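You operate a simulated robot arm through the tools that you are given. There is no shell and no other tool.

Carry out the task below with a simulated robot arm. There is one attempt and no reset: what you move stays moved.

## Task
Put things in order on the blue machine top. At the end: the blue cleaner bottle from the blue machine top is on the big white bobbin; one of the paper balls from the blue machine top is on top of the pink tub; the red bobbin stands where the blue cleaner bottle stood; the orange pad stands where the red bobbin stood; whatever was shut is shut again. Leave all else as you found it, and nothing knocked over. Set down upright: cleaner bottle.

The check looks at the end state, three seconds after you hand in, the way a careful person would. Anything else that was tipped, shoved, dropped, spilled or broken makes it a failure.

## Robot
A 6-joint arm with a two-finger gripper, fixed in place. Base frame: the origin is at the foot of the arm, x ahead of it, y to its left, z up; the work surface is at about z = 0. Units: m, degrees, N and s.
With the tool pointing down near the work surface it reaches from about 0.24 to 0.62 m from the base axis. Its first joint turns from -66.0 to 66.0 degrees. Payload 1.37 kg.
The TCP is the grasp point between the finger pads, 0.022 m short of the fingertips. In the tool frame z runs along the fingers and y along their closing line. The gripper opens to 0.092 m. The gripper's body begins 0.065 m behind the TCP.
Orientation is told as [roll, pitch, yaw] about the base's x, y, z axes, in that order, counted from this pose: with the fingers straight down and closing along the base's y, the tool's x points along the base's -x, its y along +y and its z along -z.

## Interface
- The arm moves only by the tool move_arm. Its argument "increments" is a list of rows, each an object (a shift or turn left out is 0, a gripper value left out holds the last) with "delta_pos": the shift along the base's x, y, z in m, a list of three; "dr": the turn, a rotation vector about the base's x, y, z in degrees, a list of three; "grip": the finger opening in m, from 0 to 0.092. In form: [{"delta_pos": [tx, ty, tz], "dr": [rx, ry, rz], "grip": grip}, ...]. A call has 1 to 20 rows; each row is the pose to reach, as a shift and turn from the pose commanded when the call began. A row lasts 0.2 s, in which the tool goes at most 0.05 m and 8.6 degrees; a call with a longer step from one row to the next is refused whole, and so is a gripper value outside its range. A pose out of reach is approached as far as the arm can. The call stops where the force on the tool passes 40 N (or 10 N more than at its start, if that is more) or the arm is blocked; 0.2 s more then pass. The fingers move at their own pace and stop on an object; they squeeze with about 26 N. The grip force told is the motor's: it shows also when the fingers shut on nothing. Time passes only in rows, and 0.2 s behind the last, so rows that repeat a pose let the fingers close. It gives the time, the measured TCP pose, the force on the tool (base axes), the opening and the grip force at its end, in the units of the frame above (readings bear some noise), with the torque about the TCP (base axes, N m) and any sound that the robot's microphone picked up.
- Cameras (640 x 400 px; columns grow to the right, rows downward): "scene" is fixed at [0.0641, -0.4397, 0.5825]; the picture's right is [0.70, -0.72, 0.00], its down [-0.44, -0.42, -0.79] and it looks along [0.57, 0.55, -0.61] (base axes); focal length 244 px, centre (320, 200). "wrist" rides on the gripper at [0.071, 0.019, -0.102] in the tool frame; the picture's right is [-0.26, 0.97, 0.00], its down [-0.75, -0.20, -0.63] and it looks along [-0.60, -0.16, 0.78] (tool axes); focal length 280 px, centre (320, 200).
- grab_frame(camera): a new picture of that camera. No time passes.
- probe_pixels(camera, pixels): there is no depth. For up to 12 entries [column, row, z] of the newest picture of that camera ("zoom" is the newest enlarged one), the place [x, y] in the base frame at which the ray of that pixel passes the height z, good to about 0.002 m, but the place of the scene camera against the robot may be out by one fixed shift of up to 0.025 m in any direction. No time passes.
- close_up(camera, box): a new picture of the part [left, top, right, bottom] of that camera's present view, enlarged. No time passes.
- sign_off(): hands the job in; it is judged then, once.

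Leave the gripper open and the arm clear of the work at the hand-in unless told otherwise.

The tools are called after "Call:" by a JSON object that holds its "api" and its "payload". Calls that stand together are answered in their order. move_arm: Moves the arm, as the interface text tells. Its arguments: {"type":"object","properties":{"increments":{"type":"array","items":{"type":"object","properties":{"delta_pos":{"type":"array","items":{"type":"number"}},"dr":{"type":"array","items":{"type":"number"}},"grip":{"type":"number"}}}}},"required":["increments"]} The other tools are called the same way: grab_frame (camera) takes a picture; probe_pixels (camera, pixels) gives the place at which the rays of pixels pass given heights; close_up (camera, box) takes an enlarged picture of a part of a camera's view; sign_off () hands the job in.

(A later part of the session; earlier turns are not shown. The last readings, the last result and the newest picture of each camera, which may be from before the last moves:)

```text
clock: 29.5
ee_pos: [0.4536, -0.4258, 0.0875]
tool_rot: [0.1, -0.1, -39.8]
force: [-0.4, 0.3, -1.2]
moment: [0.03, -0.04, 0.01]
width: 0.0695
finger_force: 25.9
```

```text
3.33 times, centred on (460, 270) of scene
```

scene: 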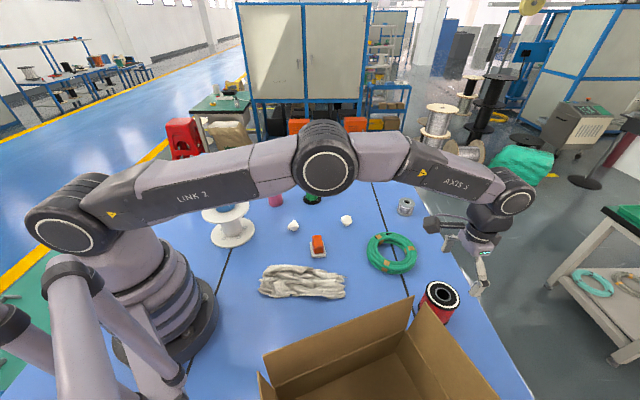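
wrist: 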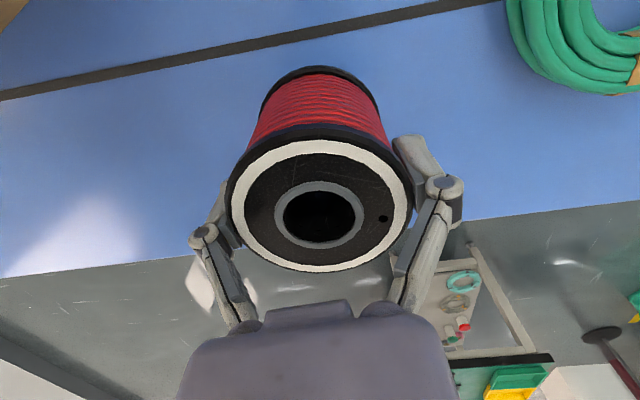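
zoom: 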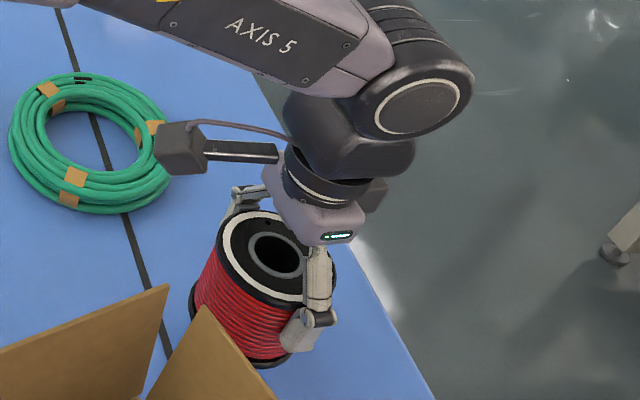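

It's lifted cleanly. I'll rise and travel toward the left side at z≈0.30, in two calls, well clear of the bottle on the white bobbin.

Call:
{"api": "move_arm", "payload": {"increments": [{"delta_pos": [0, 0, 0.02]}, {"delta_pos": [0, 0, 0.055]}, {"delta_pos": [-0.005, 0.005, 0.095]}, {"delta_pos": [-0.012, 0.02, 0.135]}, {"delta_pos": [-0.018, 0.045, 0.17], "dr": [0, 0, 1]}, {"delta_pos": [-0.02, 0.08, 0.195], "dr": [0, 0, 2]}, {"delta_pos": [-0.022, 0.12, 0.21], "dr": [0, 0, 3]}, {"delta_pos": [-0.024, 0.16, 0.212], "dr": [0, 0, 4]}, {"delta_pos": [-0.026, 0.2, 0.212], "dr": [0, 0, 5]}, {"delta_pos": [-0.028, 0.24, 0.212], "dr": [0, 0, 6]}, {"delta_pos": [-0.03, 0.28, 0.212], "dr": [0, 0, 7]}, {"delta_pos": [-0.032, 0.32, 0.212], "dr": [0, 0, 8]}, {"delta_pos": [-0.034, 0.36, 0.212], "dr": [0, 0, 9]}, {"delta_pos": [-0.036, 0.4, 0.212], "dr": [0, 0, 10]}, {"delta_pos": [-0.036, 0.42, 0.212], "dr": [0, 0, 10]}, {"delta_pos": [-0.036, 0.42, 0.212], "dr": [0, 0, 10]}]}}

Call:
{"api": "grab_frame", "payload": {"camera": "wrist"}}

Call:
{"api": "grab_frame", "payload": {"camera": "scene"}}

```text
clock: 32.9
ee_pos: [0.418, -0.004, 0.3002]
tool_rot: [0.1, 0.0, -29.9]
force: [-0.5, -0.6, -1.3]
moment: [0.02, 0.01, 0.02]
width: 0.0694
finger_force: 25.8
```

```text
taken
```

wrist: 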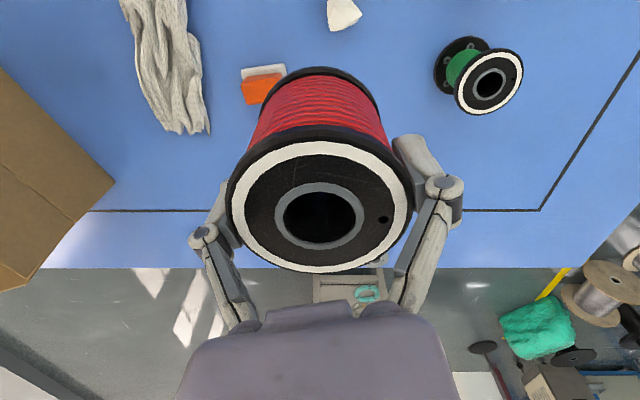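

```text
taken
```

scene: 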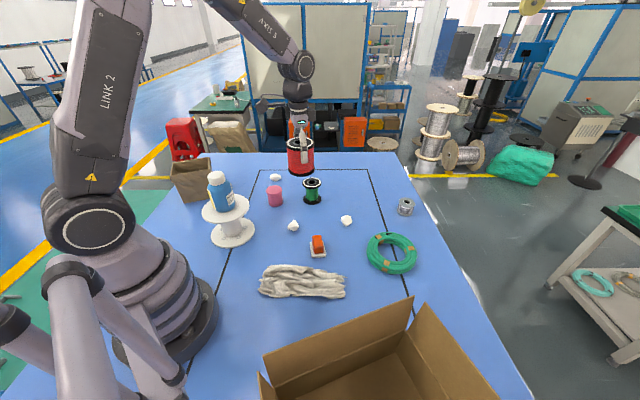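

The bobbin is held steady. I'll continue to above the bottle's old spot (0.398, 0.3115).

Call:
{"api": "move_arm", "payload": {"increments": [{"delta_pos": [-0.001, 0.02, 0], "dr": [0, 0, 1]}, {"delta_pos": [-0.004, 0.06, 0], "dr": [0, 0, 2]}, {"delta_pos": [-0.007, 0.1, 0], "dr": [0, 0, 3]}, {"delta_pos": [-0.009, 0.14, 0], "dr": [0, 0, 4]}, {"delta_pos": [-0.012, 0.18, 0], "dr": [0, 0, 5]}, {"delta_pos": [-0.014, 0.22, 0], "dr": [0, 0, 5]}, {"delta_pos": [-0.017, 0.26, 0], "dr": [0, 0, 5]}, {"delta_pos": [-0.019, 0.295, 0], "dr": [0, 0, 5]}, {"delta_pos": [-0.0195, 0.317, 0], "dr": [0, 0, 5]}, {"delta_pos": [-0.0195, 0.317, -0.03], "dr": [0, 0, 5]}, {"delta_pos": [-0.0195, 0.317, -0.07], "dr": [0, 0, 5]}, {"delta_pos": [-0.0195, 0.317, -0.11], "dr": [0, 0, 5]}, {"delta_pos": [-0.0195, 0.317, -0.15], "dr": [0, 0, 5]}, {"delta_pos": [-0.0195, 0.317, -0.18], "dr": [0, 0, 5]}, {"delta_pos": [-0.0195, 0.317, -0.19], "dr": [0, 0, 5]}, {"delta_pos": [-0.0195, 0.317, -0.19], "dr": [0, 0, 5]}]}}

Call:
{"api": "grab_frame", "payload": {"camera": "wrist"}}

Call:
{"api": "grab_frame", "payload": {"camera": "scene"}}

```text
clock: 36.3
ee_pos: [0.3954, 0.3112, 0.1089]
tool_rot: [0.0, -0.1, -24.8]
force: [0.2, 0.0, -2.0]
moment: [0.0, 0.02, -0.02]
width: 0.0692
finger_force: 26.1
```

```text
taken
```

wrist: 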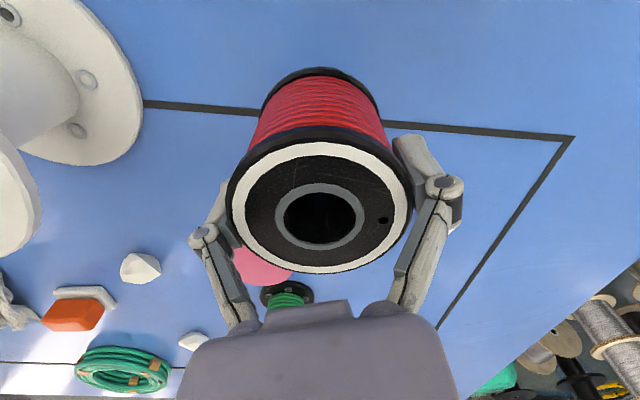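

```text
taken
```

scene: 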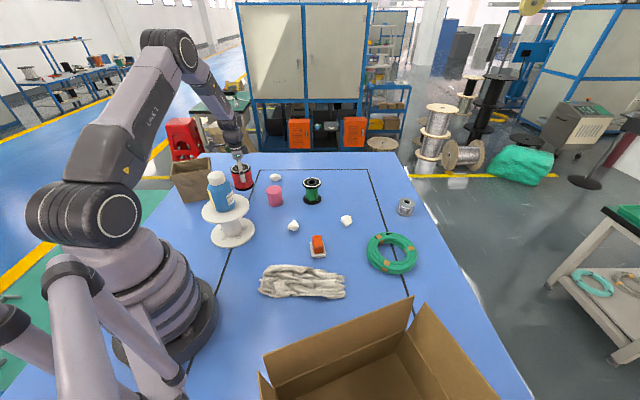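

The clearance is good. I'll lower to about 0.064, then feel for the table.

Call:
{"api": "move_arm", "payload": {"increments": [{"delta_pos": [0.001, 0, -0.02]}, {"delta_pos": [0.001, 0, -0.035]}, {"delta_pos": [0.001, 0, -0.043]}, {"delta_pos": [0.001, 0, -0.046]}, {"delta_pos": [0.001, 0, -0.048]}, {"delta_pos": [0.001, 0, -0.049]}, {"delta_pos": [0.001, 0, -0.05]}]}}

Call:
{"api": "close_up", "payload": {"camera": "scene", "box": [200, 145, 280, 205]}}

```text
clock: 37.9
ee_pos: [0.3991, 0.3118, 0.0597]
tool_rot: [0.2, -0.2, -24.7]
force: [-0.3, -0.3, -2.3]
moment: [-0.02, -0.03, 0.01]
width: 0.0696
finger_force: 25.7
```

```text
6.67 times, centred on (240, 175) of scene
```

zoom: 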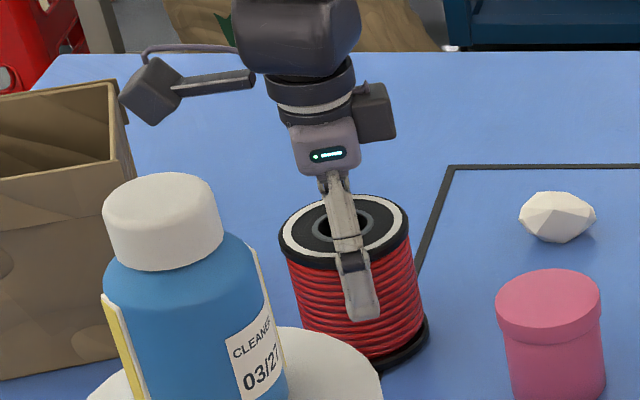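

Still free (−2.3 N, z≈0.0597), so I'll lower further in 1 mm steps.

Call:
{"api": "move_arm", "payload": {"increments": [{"delta_pos": [0, 0, -0.001]}, {"delta_pos": [0, 0, -0.002]}, {"delta_pos": [0, 0, -0.003]}]}}

```text
clock: 38.7
ee_pos: [0.3982, 0.3142, 0.0565]
tool_rot: [0.1, -0.1, -24.8]
force: [-0.8, -1.2, 4.0]
moment: [-0.13, -0.06, -0.02]
width: 0.0699
finger_force: 26.2
```

Contact: the force went from −2.3 to +4 N. I'll open the fingers gradually.

Call:
{"api": "move_arm", "payload": {"increments": [{"grip": 0.074}, {"grip": 0.08}, {"grip": 0.088}, {"grip": 0.092}, {"grip": 0.092}]}}

Call:
{"api": "grab_frame", "payload": {"camera": "wrist"}}

```text
clock: 39.9
ee_pos: [0.3991, 0.3118, 0.0578]
tool_rot: [0.1, -0.1, -24.9]
force: [-0.4, 0.0, -0.1]
moment: [0.01, 0.02, -0.01]
width: 0.0919
finger_force: 0.1
```

```text
taken
```

wrist: 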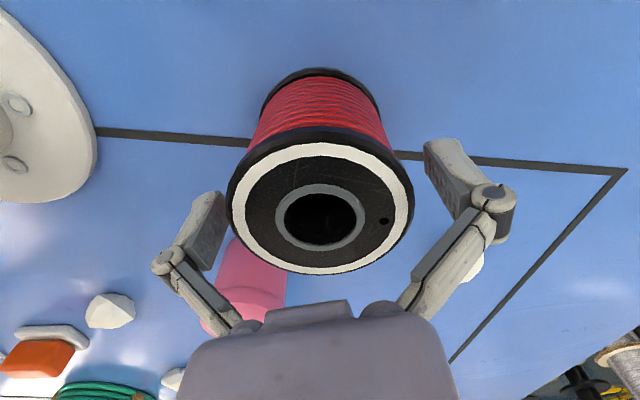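

The red bobbin stands where the bottle was. I'll rise and go view the orange pad at about (0.40, −0.09).

Call:
{"api": "move_arm", "payload": {"increments": [{"delta_pos": [0, 0, 0.02]}, {"delta_pos": [0, 0, 0.06]}, {"delta_pos": [0, 0, 0.1]}, {"delta_pos": [0, 0, 0.145]}, {"delta_pos": [0, 0, 0.19]}, {"delta_pos": [-0.006, -0.03, 0.21], "dr": [0, 0, 3]}, {"delta_pos": [-0.014, -0.07, 0.21], "dr": [0, 0, 6]}, {"delta_pos": [-0.022, -0.11, 0.21], "dr": [0, 0, 9]}, {"delta_pos": [-0.03, -0.15, 0.21], "dr": [0, 0, 12]}, {"delta_pos": [-0.037, -0.19, 0.21], "dr": [0, 0, 15]}, {"delta_pos": [-0.044, -0.23, 0.21], "dr": [0, 0, 18]}, {"delta_pos": [-0.051, -0.27, 0.21], "dr": [0, 0, 21]}, {"delta_pos": [-0.058, -0.31, 0.21], "dr": [0, 0, 24]}, {"delta_pos": [-0.065, -0.35, 0.21], "dr": [0, 0, 25]}, {"delta_pos": [-0.069, -0.372, 0.2], "dr": [0, 0, 25]}, {"delta_pos": [-0.069, -0.372, 0.19], "dr": [0, 0, 25]}, {"delta_pos": [-0.069, -0.372, 0.19], "dr": [0, 0, 25]}]}}

Call:
{"api": "grab_frame", "payload": {"camera": "wrist"}}

Call:
{"api": "grab_frame", "payload": {"camera": "scene"}}

```text
clock: 43.5
ee_pos: [0.33, -0.0617, 0.2465]
tool_rot: [0.1, -0.1, 0.2]
force: [-0.5, -0.5, 0.3]
moment: [-0.01, 0.02, 0.03]
width: 0.092
finger_force: 0.1
```

```text
taken
```

wrist: 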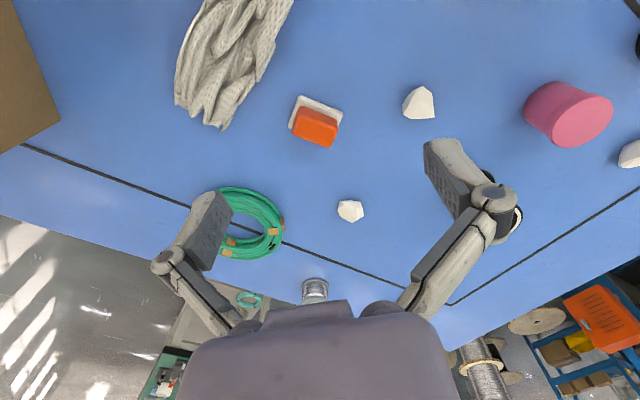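

```text
taken
```

scene: 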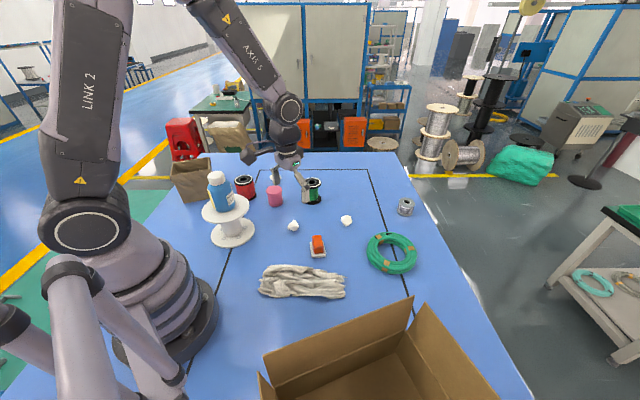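

The red bobbin now stands at the bottle's spot. Next I'll zoom on the orange pad at about (316,122) in the wrist view.

Call:
{"api": "close_up", "payload": {"camera": "wrist", "box": [268, 85, 364, 160]}}

Call:
{"api": "close_up", "payload": {"camera": "scene", "box": [298, 225, 338, 265]}}

Call:
{"api": "probe_pixels", "payload": {"camera": "wrist", "pixels": [[298, 95, 0.0], [343, 107, 0.0], [289, 128, 0.0], [292, 137, 0.04], [329, 147, 0.04], [337, 123, 0.04], [302, 110, 0.04], [418, 103, 0.02], [350, 211, 0.02]]}}

```text
5.33 times, centred on (316, 122) of wrist
```

zoom: 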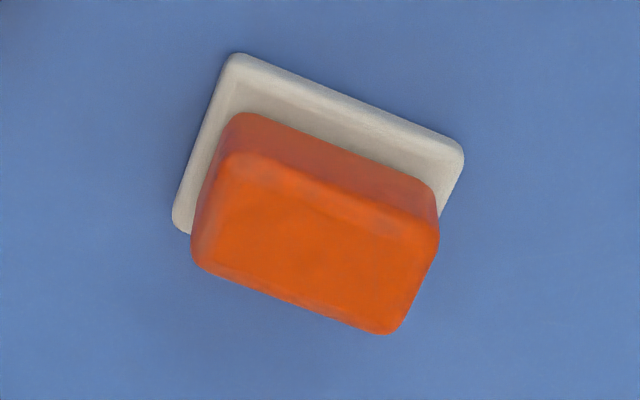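

```text
10.00 times, centred on (318, 245) of scene
```

zoom: 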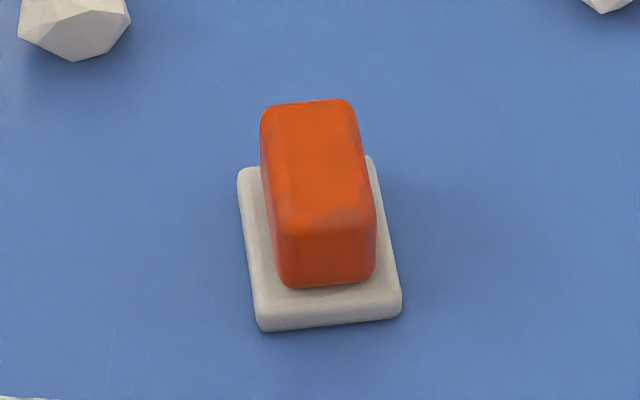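

```text
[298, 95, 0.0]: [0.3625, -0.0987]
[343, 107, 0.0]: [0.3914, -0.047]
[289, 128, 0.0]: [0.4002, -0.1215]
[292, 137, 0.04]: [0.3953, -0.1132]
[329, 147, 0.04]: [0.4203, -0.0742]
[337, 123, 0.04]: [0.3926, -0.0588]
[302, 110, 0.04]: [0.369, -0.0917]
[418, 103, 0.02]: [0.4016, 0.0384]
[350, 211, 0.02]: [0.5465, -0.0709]
```

The pad is an orange block on a white felt base, centred at about (0.394, −0.084), with its long axis along ~57°. I'll go above it with yaw ≈−33°, closing on its ends, at z≈0.15 for a closer look.

Call:
{"api": "move_arm", "payload": {"increments": [{"delta_pos": [0.012, -0.004, -0.02], "dr": [0, 0, -7]}, {"delta_pos": [0.025, -0.009, -0.04], "dr": [0, 0, -14]}, {"delta_pos": [0.038, -0.014, -0.06], "dr": [0, 0, -21]}, {"delta_pos": [0.051, -0.019, -0.08], "dr": [0, 0, -28]}, {"delta_pos": [0.064, -0.0235, -0.097], "dr": [0, 0, -33]}, {"delta_pos": [0.064, -0.0235, -0.097], "dr": [0, 0, -33]}]}}

Call:
{"api": "grab_frame", "payload": {"camera": "wrist"}}

Call:
{"api": "close_up", "payload": {"camera": "wrist", "box": [240, 10, 400, 110]}}

```text
clock: 44.9
ee_pos: [0.3955, -0.0823, 0.1503]
tool_rot: [0.1, -0.2, -32.9]
force: [0.3, 0.3, -0.7]
moment: [-0.04, 0.04, 0.0]
width: 0.092
finger_force: 0.1
```

```text
taken
```

wrist: 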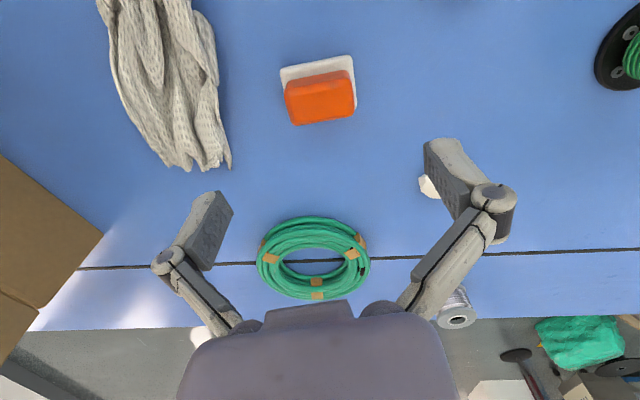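

```text
4.00 times, centred on (320, 60) of wrist
```

zoom: 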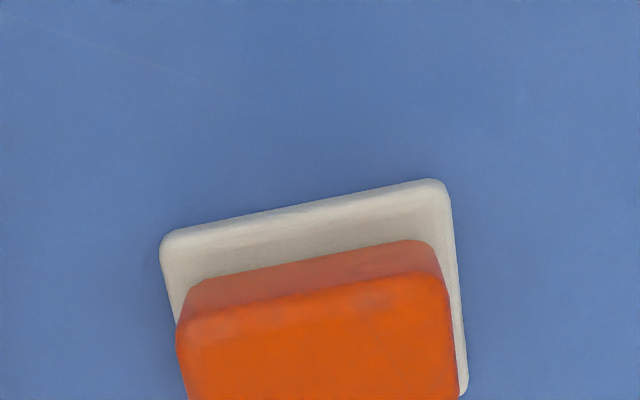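

The fingers' closing line matches the pad's long axis. I'll probe the corners at several heights.

Call:
{"api": "probe_pixels", "payload": {"camera": "wrist", "pixels": [[285, 90, 0.03], [351, 79, 0.03], [293, 125, 0.03], [357, 110, 0.03], [285, 90, 0.04], [351, 79, 0.04], [293, 125, 0.04], [357, 110, 0.04], [280, 69, 0.008], [351, 55, 0.008]]}}

```text
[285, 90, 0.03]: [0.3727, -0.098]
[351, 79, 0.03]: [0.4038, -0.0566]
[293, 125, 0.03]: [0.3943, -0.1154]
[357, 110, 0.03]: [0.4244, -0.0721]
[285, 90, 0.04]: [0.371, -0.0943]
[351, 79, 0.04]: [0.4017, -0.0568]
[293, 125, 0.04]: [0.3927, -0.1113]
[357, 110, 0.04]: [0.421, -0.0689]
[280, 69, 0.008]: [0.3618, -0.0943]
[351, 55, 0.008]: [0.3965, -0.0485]
```

The pad's orange block is centred at (0.398, −0.085), top at ≈0.032, base ≈0.01 thick. I'll descend to TCP z≈0.037, with the tips just above the felt base.

Call:
{"api": "move_arm", "payload": {"increments": [{"delta_pos": [0.004, -0.001, -0.03], "dr": [0, 0, -4]}, {"delta_pos": [0.004, -0.001, -0.06], "dr": [0, 0, -4]}, {"delta_pos": [0.004, -0.001, -0.085], "dr": [0, 0, -4]}, {"delta_pos": [0.004, -0.001, -0.1], "dr": [0, 0, -4]}, {"delta_pos": [0.004, -0.001, -0.11], "dr": [0, 0, -4]}, {"delta_pos": [0.004, -0.001, -0.113], "dr": [0, 0, -4]}, {"delta_pos": [0.004, -0.001, -0.113], "dr": [0, 0, -4]}]}}

Call:
{"api": "grab_frame", "payload": {"camera": "wrist"}}

Call:
{"api": "close_up", "payload": {"camera": "scene", "box": [270, 205, 366, 265]}}

```text
clock: 46.5
ee_pos: [0.3981, -0.083, 0.0371]
tool_rot: [0.2, -0.1, -36.8]
force: [-0.2, 0.4, 0.3]
moment: [0.0, -0.01, 0.05]
width: 0.0918
finger_force: 0.0
```

```text
taken
```

wrist: 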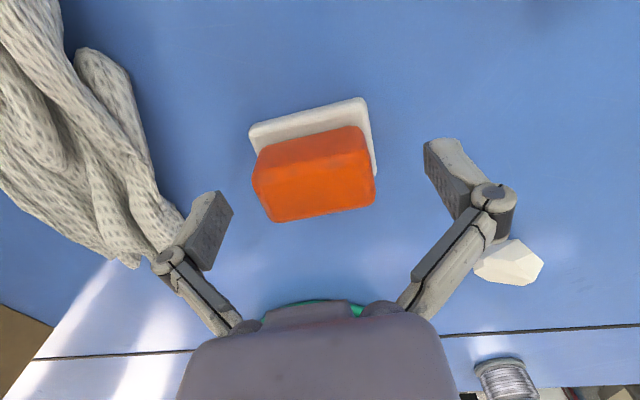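

```text
6.67 times, centred on (318, 235) of scene
```

zoom: 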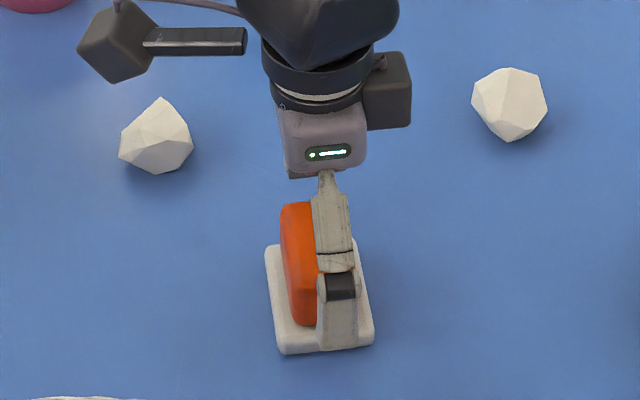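

It's aligned within a few mm, so I'm closing on the orange block.

Call:
{"api": "move_arm", "payload": {"increments": [{"grip": 0.06}, {"grip": 0.05}, {"grip": 0.035}, {"grip": 0.035}, {"grip": 0.035}, {"grip": 0.035}]}}

Call:
{"api": "grab_frame", "payload": {"camera": "wrist"}}

```text
clock: 47.9
ee_pos: [0.3981, -0.0833, 0.0373]
tool_rot: [0.1, -0.1, -36.7]
force: [-2.0, -0.4, 5.9]
moment: [-0.02, 0.05, 0.0]
width: 0.0511
finger_force: 26.1
```

```text
taken
```

wrist: 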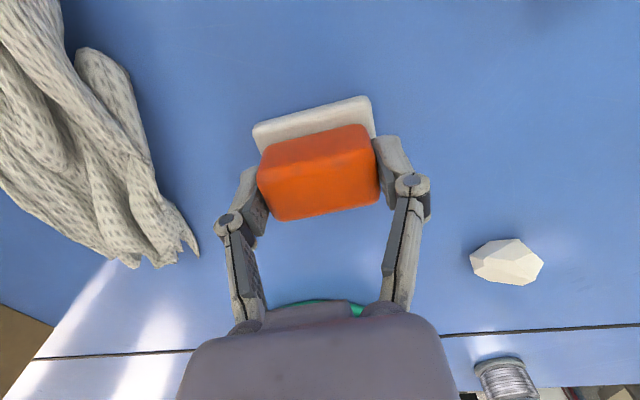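

It's held at 0.051 m. I'll lift 3 cm and check that the felt base comes along.

Call:
{"api": "move_arm", "payload": {"increments": [{"delta_pos": [0, 0, 0.005]}, {"delta_pos": [0, 0, 0.015]}, {"delta_pos": [0, 0, 0.03]}, {"delta_pos": [0, 0, 0.03]}]}}

Call:
{"api": "grab_frame", "payload": {"camera": "wrist"}}

Call:
{"api": "close_up", "payload": {"camera": "scene", "box": [270, 205, 366, 265]}}

```text
clock: 48.9
ee_pos: [0.3969, -0.0839, 0.0679]
tool_rot: [0.1, -0.1, -36.8]
force: [0.1, -0.2, -0.3]
moment: [-0.03, 0.02, 0.0]
width: 0.0513
finger_force: 25.8
```

```text
taken
```

wrist: 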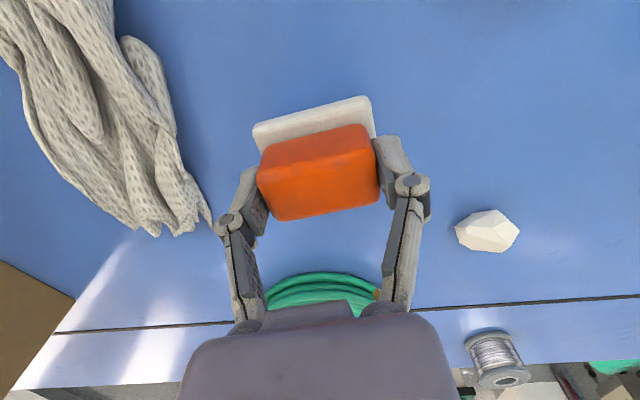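

```text
6.67 times, centred on (318, 235) of scene
```

zoom: 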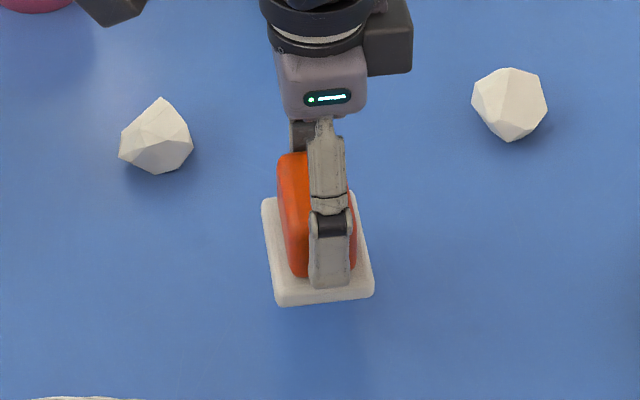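

The pad is one piece and lifts cleanly. I'll raise it and carry it to above the red bobbin's old spot (0.4535, −0.426).

Call:
{"api": "move_arm", "payload": {"increments": [{"delta_pos": [0, 0, 0.03]}, {"delta_pos": [0, 0, 0.07]}, {"delta_pos": [0, -0.01, 0.105]}, {"delta_pos": [0.005, -0.035, 0.115]}, {"delta_pos": [0.011, -0.07, 0.115]}, {"delta_pos": [0.018, -0.11, 0.115]}, {"delta_pos": [0.025, -0.15, 0.115]}, {"delta_pos": [0.031, -0.19, 0.115]}, {"delta_pos": [0.038, -0.23, 0.115]}, {"delta_pos": [0.044, -0.27, 0.115]}, {"delta_pos": [0.05, -0.31, 0.115]}, {"delta_pos": [0.0555, -0.335, 0.115]}, {"delta_pos": [0.0555, -0.341, 0.1]}, {"delta_pos": [0.0555, -0.341, 0.065]}, {"delta_pos": [0.0555, -0.341, 0.03]}, {"delta_pos": [0.0555, -0.341, 0.005]}, {"delta_pos": [0.0555, -0.341, 0.0]}, {"delta_pos": [0.0555, -0.341, 0.0]}]}}

Call:
{"api": "grab_frame", "payload": {"camera": "wrist"}}

Call:
{"api": "close_up", "payload": {"camera": "scene", "box": [380, 230, 540, 330]}}

```text
clock: 52.7
ee_pos: [0.4545, -0.4248, 0.0675]
tool_rot: [0.2, -0.2, -36.8]
force: [0.2, -0.2, -0.4]
moment: [-0.01, -0.02, -0.01]
width: 0.0512
finger_force: 25.7
```

```text
taken
```

wrist: 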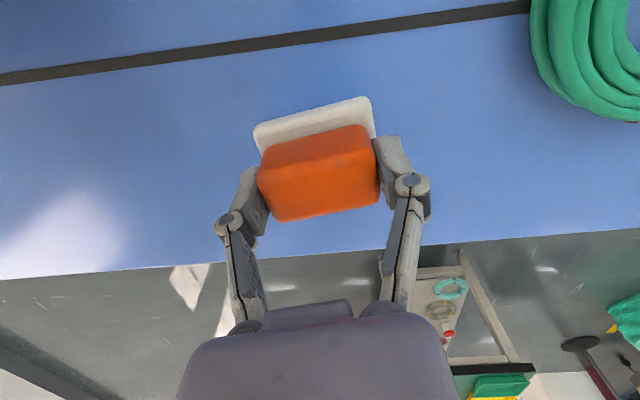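

```text
4.00 times, centred on (460, 280) of scene
```

zoom: 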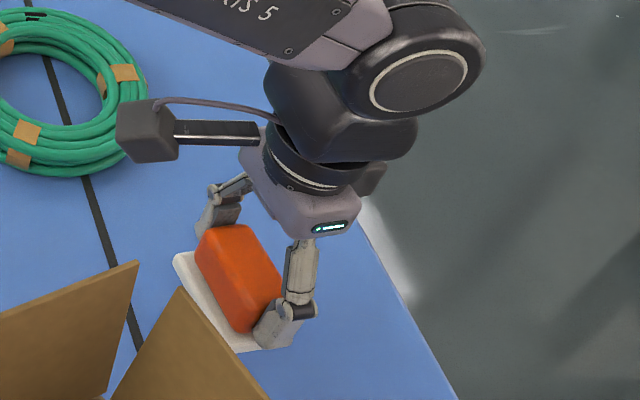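

It's right above the spot. I'll lower to 0.041, then in 1 mm steps to contact.

Call:
{"api": "move_arm", "payload": {"increments": [{"delta_pos": [0, 0, -0.012]}, {"delta_pos": [0, 0, -0.021]}, {"delta_pos": [0, 0, -0.026]}, {"delta_pos": [0, 0, -0.027]}, {"delta_pos": [0, 0, -0.028]}, {"delta_pos": [0, 0, -0.029]}]}}

```text
clock: 54.1
ee_pos: [0.4541, -0.4253, 0.0381]
tool_rot: [0.2, -0.1, -36.7]
force: [0.6, 0.1, -0.8]
moment: [-0.03, -0.03, 0.01]
width: 0.0513
finger_force: 26.0
```

Call:
{"api": "move_arm", "payload": {"increments": [{"delta_pos": [0, 0, -0.0007]}, {"delta_pos": [0, 0, -0.0014]}, {"delta_pos": [0, 0, -0.002]}]}}

Call:
{"api": "close_up", "payload": {"camera": "scene", "box": [400, 270, 496, 330]}}

```text
clock: 54.9
ee_pos: [0.4542, -0.4249, 0.0371]
tool_rot: [0.2, -0.2, -36.9]
force: [0.1, 3.0, 5.4]
moment: [0.1, 0.07, -0.01]
width: 0.0514
finger_force: 25.9
```

```text
6.67 times, centred on (448, 300) of scene
```

zoom: 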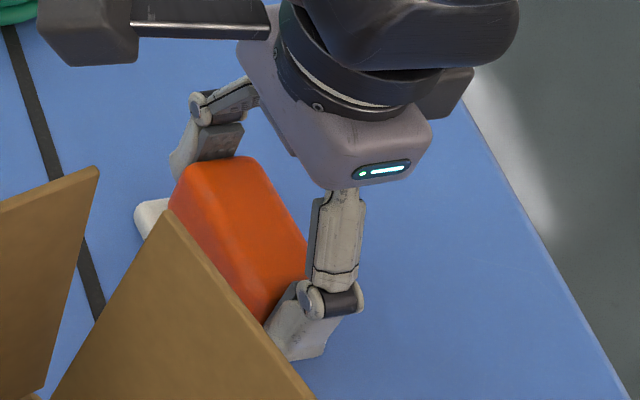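

The contact force is 5 N, so the pad rests on the table. I'll open the fingers and rise straight up.

Call:
{"api": "move_arm", "payload": {"increments": [{"grip": 0.058}, {"grip": 0.07}, {"grip": 0.085}, {"grip": 0.09}, {"grip": 0.09}, {"delta_pos": [0, 0, 0.02]}, {"delta_pos": [0, 0, 0.06]}, {"delta_pos": [0, 0, 0.1]}, {"delta_pos": [0, 0, 0.14]}, {"delta_pos": [0, 0, 0.14]}]}}

Call:
{"api": "grab_frame", "payload": {"camera": "wrist"}}

Call:
{"api": "grab_frame", "payload": {"camera": "scene"}}

```text
clock: 57.1
ee_pos: [0.4528, -0.4267, 0.1751]
tool_rot: [0.2, 0.0, -36.8]
force: [1.3, -0.6, 0.0]
moment: [0.02, -0.01, 0.01]
width: 0.0901
finger_force: 0.1
```

```text
taken
```

wrist: 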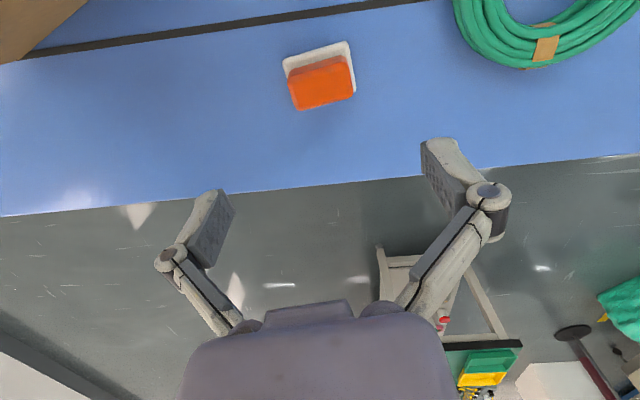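

```text
taken
```

scene: 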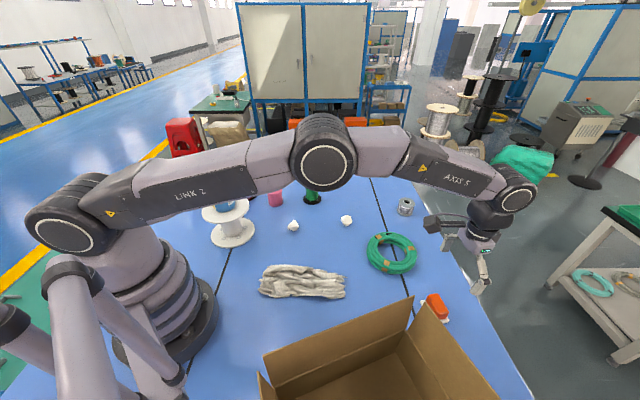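

The pad stands at the bobbin's spot. Next is the paper ball near (0.405, 0.038). I'll rise and move over for a view.

Call:
{"api": "move_arm", "payload": {"increments": [{"delta_pos": [0, 0, 0.04], "dr": [0, 0, 2]}, {"delta_pos": [-0.005, 0.02, 0.06], "dr": [0, 0, 5]}, {"delta_pos": [-0.012, 0.06, 0.06], "dr": [0, 0, 8]}, {"delta_pos": [-0.02, 0.1, 0.06], "dr": [0, 0, 11]}, {"delta_pos": [-0.029, 0.14, 0.06], "dr": [0, 0, 14]}, {"delta_pos": [-0.037, 0.18, 0.06], "dr": [0, 0, 17]}, {"delta_pos": [-0.045, 0.22, 0.06], "dr": [0, 0, 20]}, {"delta_pos": [-0.053, 0.26, 0.06], "dr": [0, 0, 23]}, {"delta_pos": [-0.061, 0.3, 0.06], "dr": [0, 0, 26]}, {"delta_pos": [-0.07, 0.34, 0.06], "dr": [0, 0, 29]}, {"delta_pos": [-0.078, 0.38, 0.06], "dr": [0, 0, 32]}, {"delta_pos": [-0.086, 0.42, 0.05], "dr": [0, 0, 35]}, {"delta_pos": [-0.0935, 0.456, 0.03], "dr": [0, 0, 37]}, {"delta_pos": [-0.0935, 0.456, 0.02], "dr": [0, 0, 37]}, {"delta_pos": [-0.0935, 0.456, 0.02], "dr": [0, 0, 37]}]}}

Call:
{"api": "grab_frame", "payload": {"camera": "wrist"}}

Call:
{"api": "grab_frame", "payload": {"camera": "scene"}}

```text
clock: 60.3
ee_pos: [0.3588, 0.0298, 0.1963]
tool_rot: [0.1, -0.2, 0.1]
force: [-0.6, 0.4, 0.0]
moment: [-0.01, -0.01, 0.01]
width: 0.0899
finger_force: 0.0
```

```text
taken
```

wrist: 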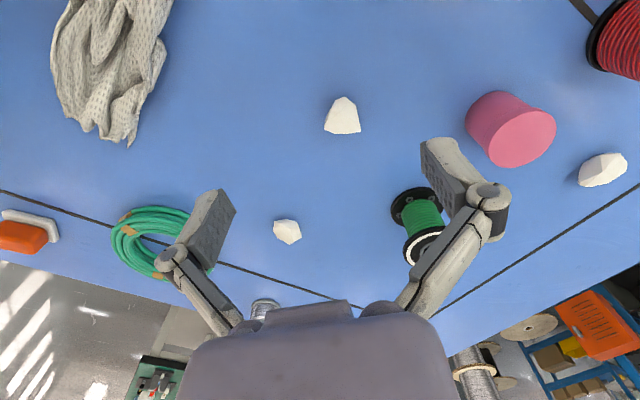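

```text
taken
```

scene: 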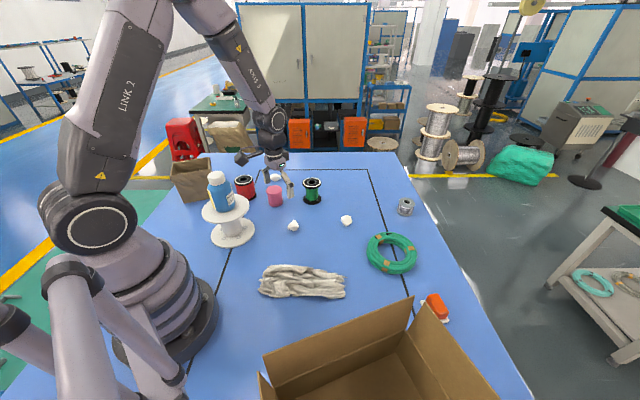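

I'll zoom on the near ball at (343,117) and the tub at (512,130), and probe their positions.

Call:
{"api": "close_up", "payload": {"camera": "wrist", "box": [303, 90, 383, 140]}}

Call:
{"api": "close_up", "payload": {"camera": "wrist", "box": [440, 70, 600, 190]}}

Call:
{"api": "probe_pixels", "payload": {"camera": "wrist", "pixels": [[343, 118, 0.01], [343, 118, 0.015], [343, 118, 0.02], [323, 131, 0.01], [361, 131, 0.01], [342, 97, 0.01], [526, 138, 0.05], [526, 138, 0.06], [526, 138, 0.065], [526, 138, 0.07]]}}

Call:
{"api": "close_up", "payload": {"camera": "scene", "box": [260, 180, 340, 240]}}

```text
8.00 times, centred on (343, 115) of wrist
```

zoom: 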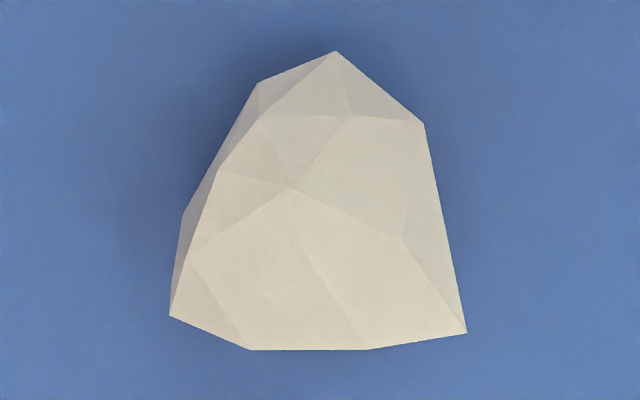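

```text
3.33 times, centred on (520, 130) of wrist
```

zoom: 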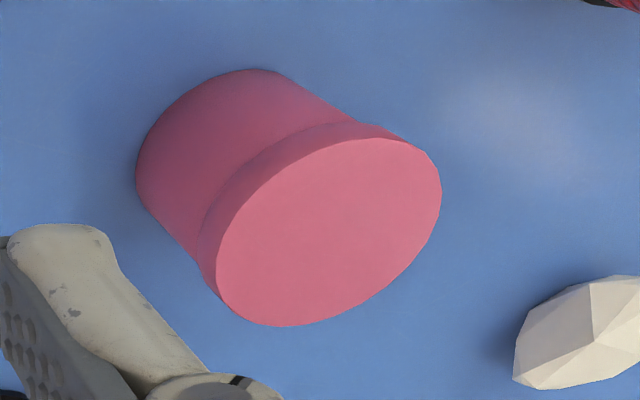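

```text
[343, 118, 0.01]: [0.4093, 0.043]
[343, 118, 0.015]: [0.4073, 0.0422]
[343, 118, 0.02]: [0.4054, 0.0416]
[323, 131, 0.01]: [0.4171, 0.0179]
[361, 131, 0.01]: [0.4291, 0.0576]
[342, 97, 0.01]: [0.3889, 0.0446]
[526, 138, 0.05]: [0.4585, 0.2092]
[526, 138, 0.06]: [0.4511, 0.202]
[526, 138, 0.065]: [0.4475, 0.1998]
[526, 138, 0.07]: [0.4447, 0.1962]
```

```text
6.67 times, centred on (300, 210) of scene
```

zoom: 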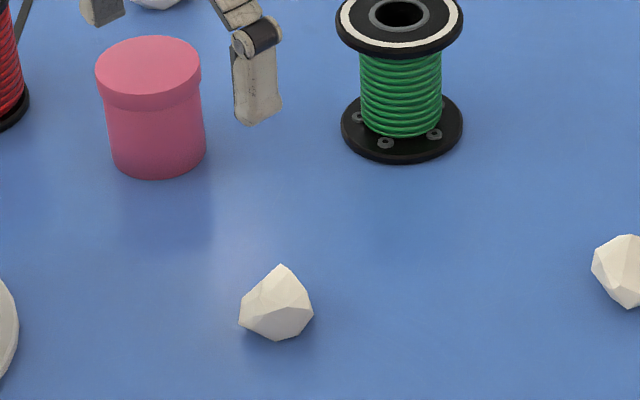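

The ball is about 4 cm wide with a somewhat tapered outline. I'll look at the second ball at (287,231) for comparison before choosing.

Call:
{"api": "close_up", "payload": {"camera": "wrist", "box": [255, 210, 319, 250]}}

Call:
{"api": "close_up", "payload": {"camera": "scene", "box": [278, 210, 310, 240]}}

Call:
{"api": "close_up", "payload": {"camera": "scene", "box": [330, 205, 362, 235]}}

```text
10.00 times, centred on (287, 230) of wrist
```

zoom: 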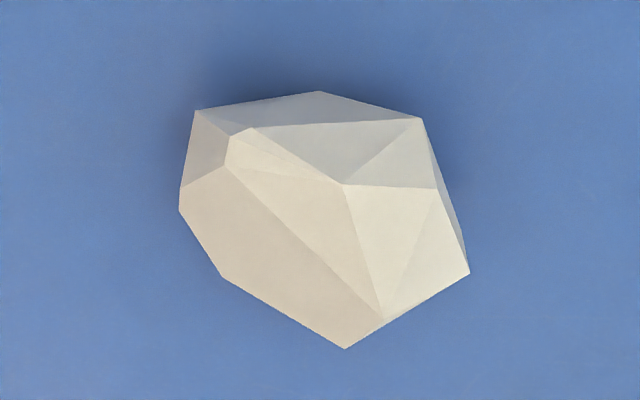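

```text
13.33 times, centred on (294, 225) of scene
```

zoom: 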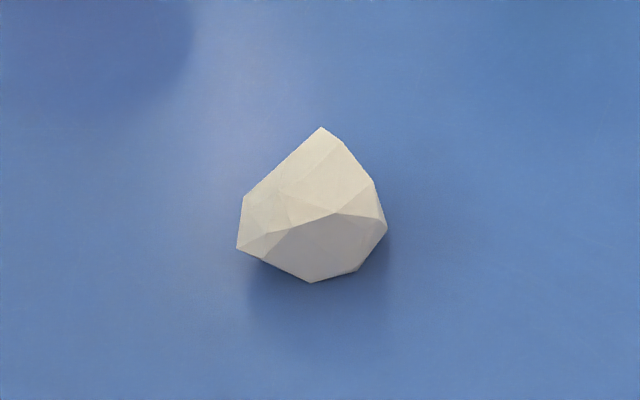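

```text
13.33 times, centred on (346, 220) of scene
```

zoom: 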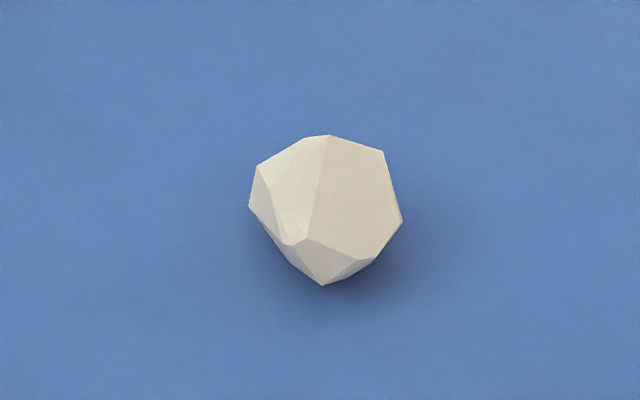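

I'll take the near ball. Moving above it with yaw −20° (closing across its two flatter sides) at z≈0.125 for a steeper view.

Call:
{"api": "move_arm", "payload": {"increments": [{"delta_pos": [0.015, 0.004, -0.02], "dr": [0, 0, -7]}, {"delta_pos": [0.03, 0.008, -0.045], "dr": [0, 0, -14]}, {"delta_pos": [0.046, 0.011, -0.07], "dr": [0, 0, -20]}, {"delta_pos": [0.046, 0.011, -0.07], "dr": [0, 0, -20]}]}}

Call:
{"api": "grab_frame", "payload": {"camera": "wrist"}}

Call:
{"api": "close_up", "payload": {"camera": "wrist", "box": [272, 30, 368, 90]}}

```text
clock: 61.3
ee_pos: [0.4052, 0.0401, 0.1253]
tool_rot: [0.1, 0.0, -19.9]
force: [0.8, -0.7, 0.2]
moment: [0.01, 0.02, 0.0]
width: 0.0899
finger_force: 0.0
```

```text
taken
```

wrist: 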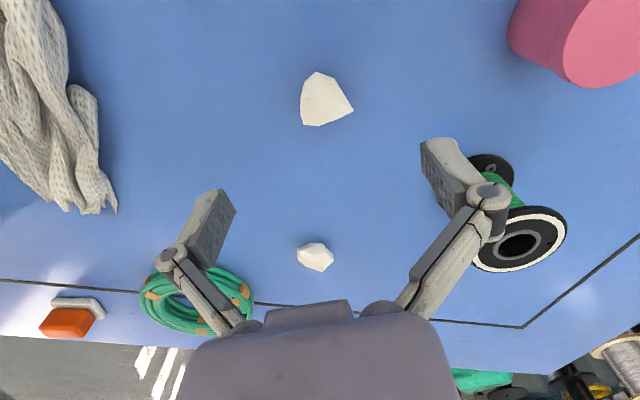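

```text
6.67 times, centred on (320, 60) of wrist
```

zoom: 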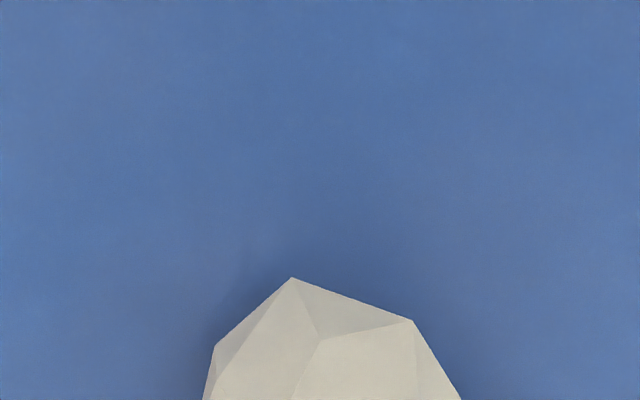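

Call:
{"api": "close_up", "payload": {"camera": "wrist", "box": [288, 60, 368, 140]}}

Call:
{"api": "probe_pixels", "payload": {"camera": "wrist", "pixels": [[326, 101, 0.01], [326, 101, 0.02], [300, 118, 0.015], [354, 105, 0.015], [316, 72, 0.015], [320, 126, 0.015], [302, 125, 0.015], [334, 77, 0.015]]}}

```text
5.00 times, centred on (328, 100) of wrist
```

zoom: 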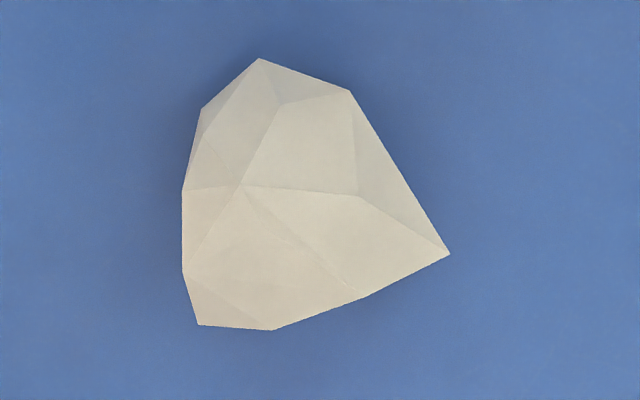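

```text
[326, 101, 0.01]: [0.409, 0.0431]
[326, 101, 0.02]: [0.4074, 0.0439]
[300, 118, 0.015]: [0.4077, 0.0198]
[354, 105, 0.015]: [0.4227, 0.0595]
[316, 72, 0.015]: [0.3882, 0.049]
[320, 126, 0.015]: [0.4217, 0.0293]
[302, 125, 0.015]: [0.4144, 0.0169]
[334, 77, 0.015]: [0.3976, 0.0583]
```

In this view the ball's two best opposite faces lie roughly along the base x direction. I'll turn to yaw −90° above it at (0.406, 0.043) and check alignment again.

Call:
{"api": "move_arm", "payload": {"increments": [{"delta_pos": [0, 0.001, 0], "dr": [0, 0, -8]}, {"delta_pos": [0, 0.002, 0], "dr": [0, 0, -16]}, {"delta_pos": [0, 0.002, 0], "dr": [0, 0, -24]}, {"delta_pos": [0, 0.002, 0], "dr": [0, 0, -32]}, {"delta_pos": [0, 0.002, 0], "dr": [0, 0, -40]}, {"delta_pos": [0, 0.002, 0], "dr": [0, 0, -48]}, {"delta_pos": [0, 0.002, 0], "dr": [0, 0, -56]}, {"delta_pos": [0, 0.002, 0], "dr": [0, 0, -64]}, {"delta_pos": [0, 0.002, 0], "dr": [0, 0, -70]}, {"delta_pos": [0, 0.002, 0], "dr": [0, 0, -70]}]}}

Call:
{"api": "grab_frame", "payload": {"camera": "wrist"}}

Call:
{"api": "close_up", "payload": {"camera": "wrist", "box": [280, 50, 376, 140]}}

```text
clock: 63.5
ee_pos: [0.4068, 0.0434, 0.1267]
tool_rot: [0.1, -0.2, -89.8]
force: [1.1, -0.2, -0.1]
moment: [0.0, -0.02, 0.0]
width: 0.0899
finger_force: 0.0
```

```text
taken
```

wrist: 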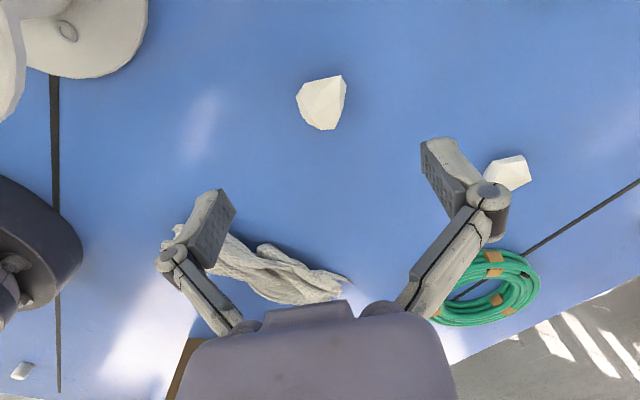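

```text
4.44 times, centred on (328, 95) of wrist
```

zoom: 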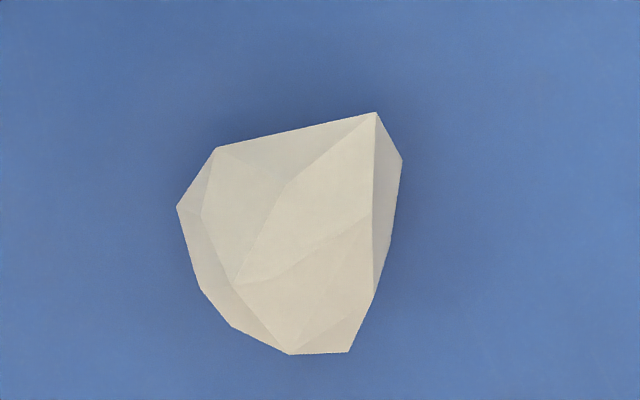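

The widest points, left (177,207) and right (402,160) in the zoom, lie exactly along the closing line, which is good. I'll probe their midpoint to centre the gripper.

Call:
{"api": "probe_pixels", "payload": {"camera": "wrist", "pixels": [[321.5, 94, 0.01], [321.5, 94, 0.015], [321.5, 94, 0.02], [296, 97, 0.015], [346.5, 86, 0.015], [322, 104, 0.015], [327, 130, 0.01]]}}

```text
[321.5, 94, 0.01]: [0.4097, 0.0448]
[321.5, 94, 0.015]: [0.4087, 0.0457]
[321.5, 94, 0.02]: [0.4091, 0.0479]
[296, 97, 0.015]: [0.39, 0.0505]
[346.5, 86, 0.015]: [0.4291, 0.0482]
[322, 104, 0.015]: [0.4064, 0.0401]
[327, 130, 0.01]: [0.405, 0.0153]
```

The target is (0.409, 0.0445). I'll descend to TCP z≈0.026, tips about 4 mm above the table.

Call:
{"api": "move_arm", "payload": {"increments": [{"delta_pos": [0.003, 0.0015, -0.03]}, {"delta_pos": [0.003, 0.0015, -0.06]}, {"delta_pos": [0.003, 0.0015, -0.08]}, {"delta_pos": [0.003, 0.0015, -0.092]}, {"delta_pos": [0.003, 0.0015, -0.098]}, {"delta_pos": [0.003, 0.0015, -0.1]}, {"delta_pos": [0.003, 0.0015, -0.1]}]}}

Call:
{"api": "grab_frame", "payload": {"camera": "wrist"}}

Call:
{"api": "close_up", "payload": {"camera": "scene", "box": [250, 190, 340, 246]}}

```text
clock: 65.1
ee_pos: [0.4087, 0.0461, 0.0247]
tool_rot: [0.1, -0.1, -89.7]
force: [0.4, -0.7, 0.7]
moment: [0.01, -0.02, 0.0]
width: 0.09
finger_force: 0.0
```

```text
taken
```

wrist: 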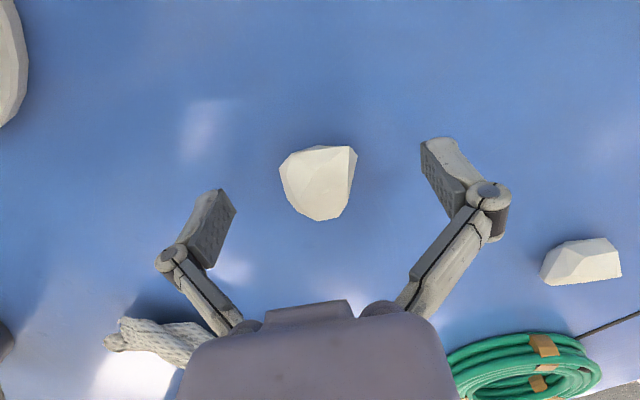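

```text
7.11 times, centred on (295, 218) of scene
```

zoom: 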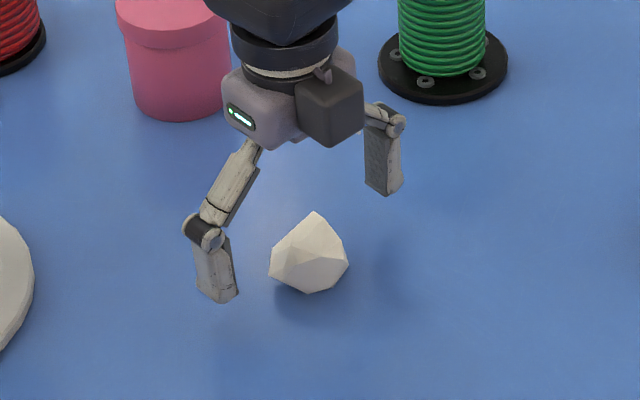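

The wrist view shows the ball centred between the fingers. Comparing earlier pictures, the fingertips swing lower as they close, so I'll go down just 3 mm more and then close.

Call:
{"api": "move_arm", "payload": {"increments": [{"delta_pos": [0, 0, -0.003]}, {"delta_pos": [0, 0, -0.003]}, {"delta_pos": [0, 0, -0.003], "grip": 0.06}, {"delta_pos": [0, 0, -0.003], "grip": 0.045}, {"delta_pos": [0, 0, -0.003], "grip": 0.03}, {"delta_pos": [0, 0, -0.003], "grip": 0.03}, {"delta_pos": [0, 0, -0.003], "grip": 0.03}, {"delta_pos": [0, 0, -0.003], "grip": 0.03}]}}

Call:
{"api": "grab_frame", "payload": {"camera": "wrist"}}

Call:
{"api": "close_up", "payload": {"camera": "scene", "box": [250, 190, 340, 246]}}

```text
clock: 66.9
ee_pos: [0.4091, 0.0457, 0.0224]
tool_rot: [0.1, 0.0, -89.8]
force: [-0.4, -0.4, 4.5]
moment: [-0.03, 0.03, -0.02]
width: 0.0331
finger_force: 25.8
```

```text
taken
```

wrist: 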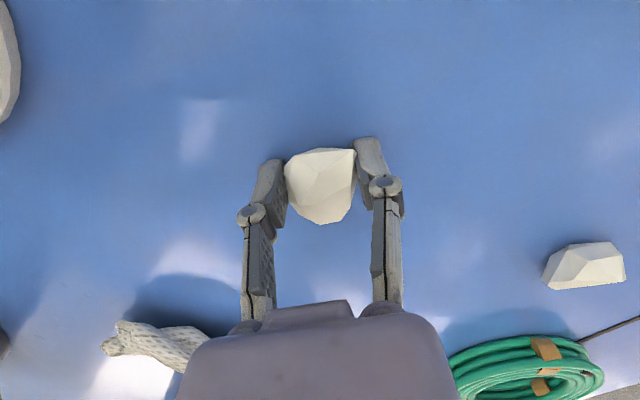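

```text
7.11 times, centred on (295, 218) of scene
```

zoom: 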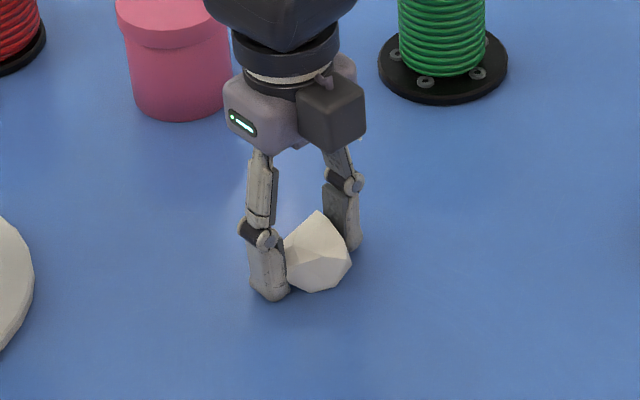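

The ball is gripped at 0.033 m. Lifting slowly.

Call:
{"api": "move_arm", "payload": {"increments": [{"delta_pos": [0, 0, 0.005]}, {"delta_pos": [0, 0, 0.015]}, {"delta_pos": [0, 0, 0.035]}, {"delta_pos": [0, 0, 0.06]}, {"delta_pos": [0, 0, 0.09]}, {"delta_pos": [0, 0, 0.12]}, {"delta_pos": [0, 0, 0.12]}]}}

Call:
{"api": "grab_frame", "payload": {"camera": "wrist"}}

Call:
{"api": "close_up", "payload": {"camera": "scene", "box": [240, 150, 350, 230]}}

```text
clock: 68.5
ee_pos: [0.4097, 0.0463, 0.1429]
tool_rot: [0.0, -0.1, -89.8]
force: [-0.6, 0.1, 0.0]
moment: [-0.01, 0.02, 0.0]
width: 0.0328
finger_force: 26.0
```

```text
taken
```

wrist: 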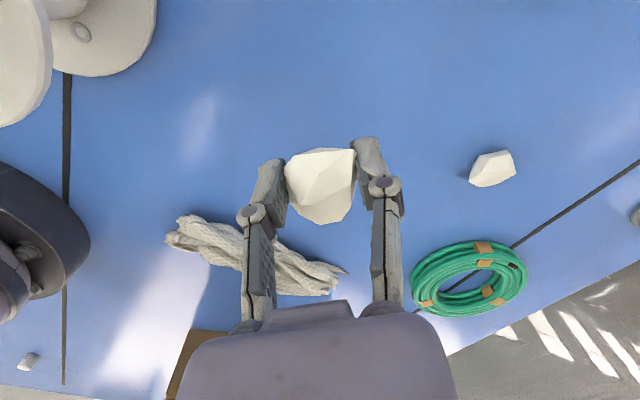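

```text
5.00 times, centred on (295, 190) of scene
```

zoom: 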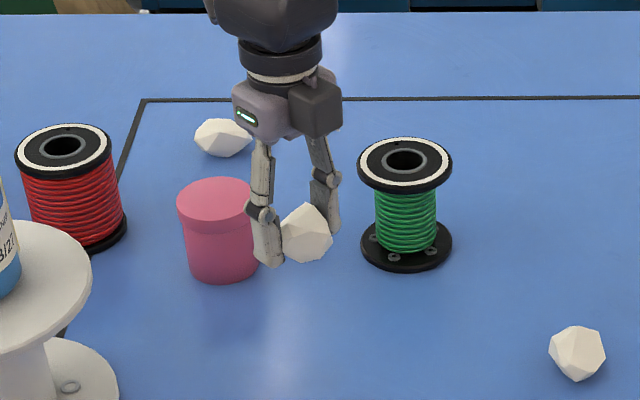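

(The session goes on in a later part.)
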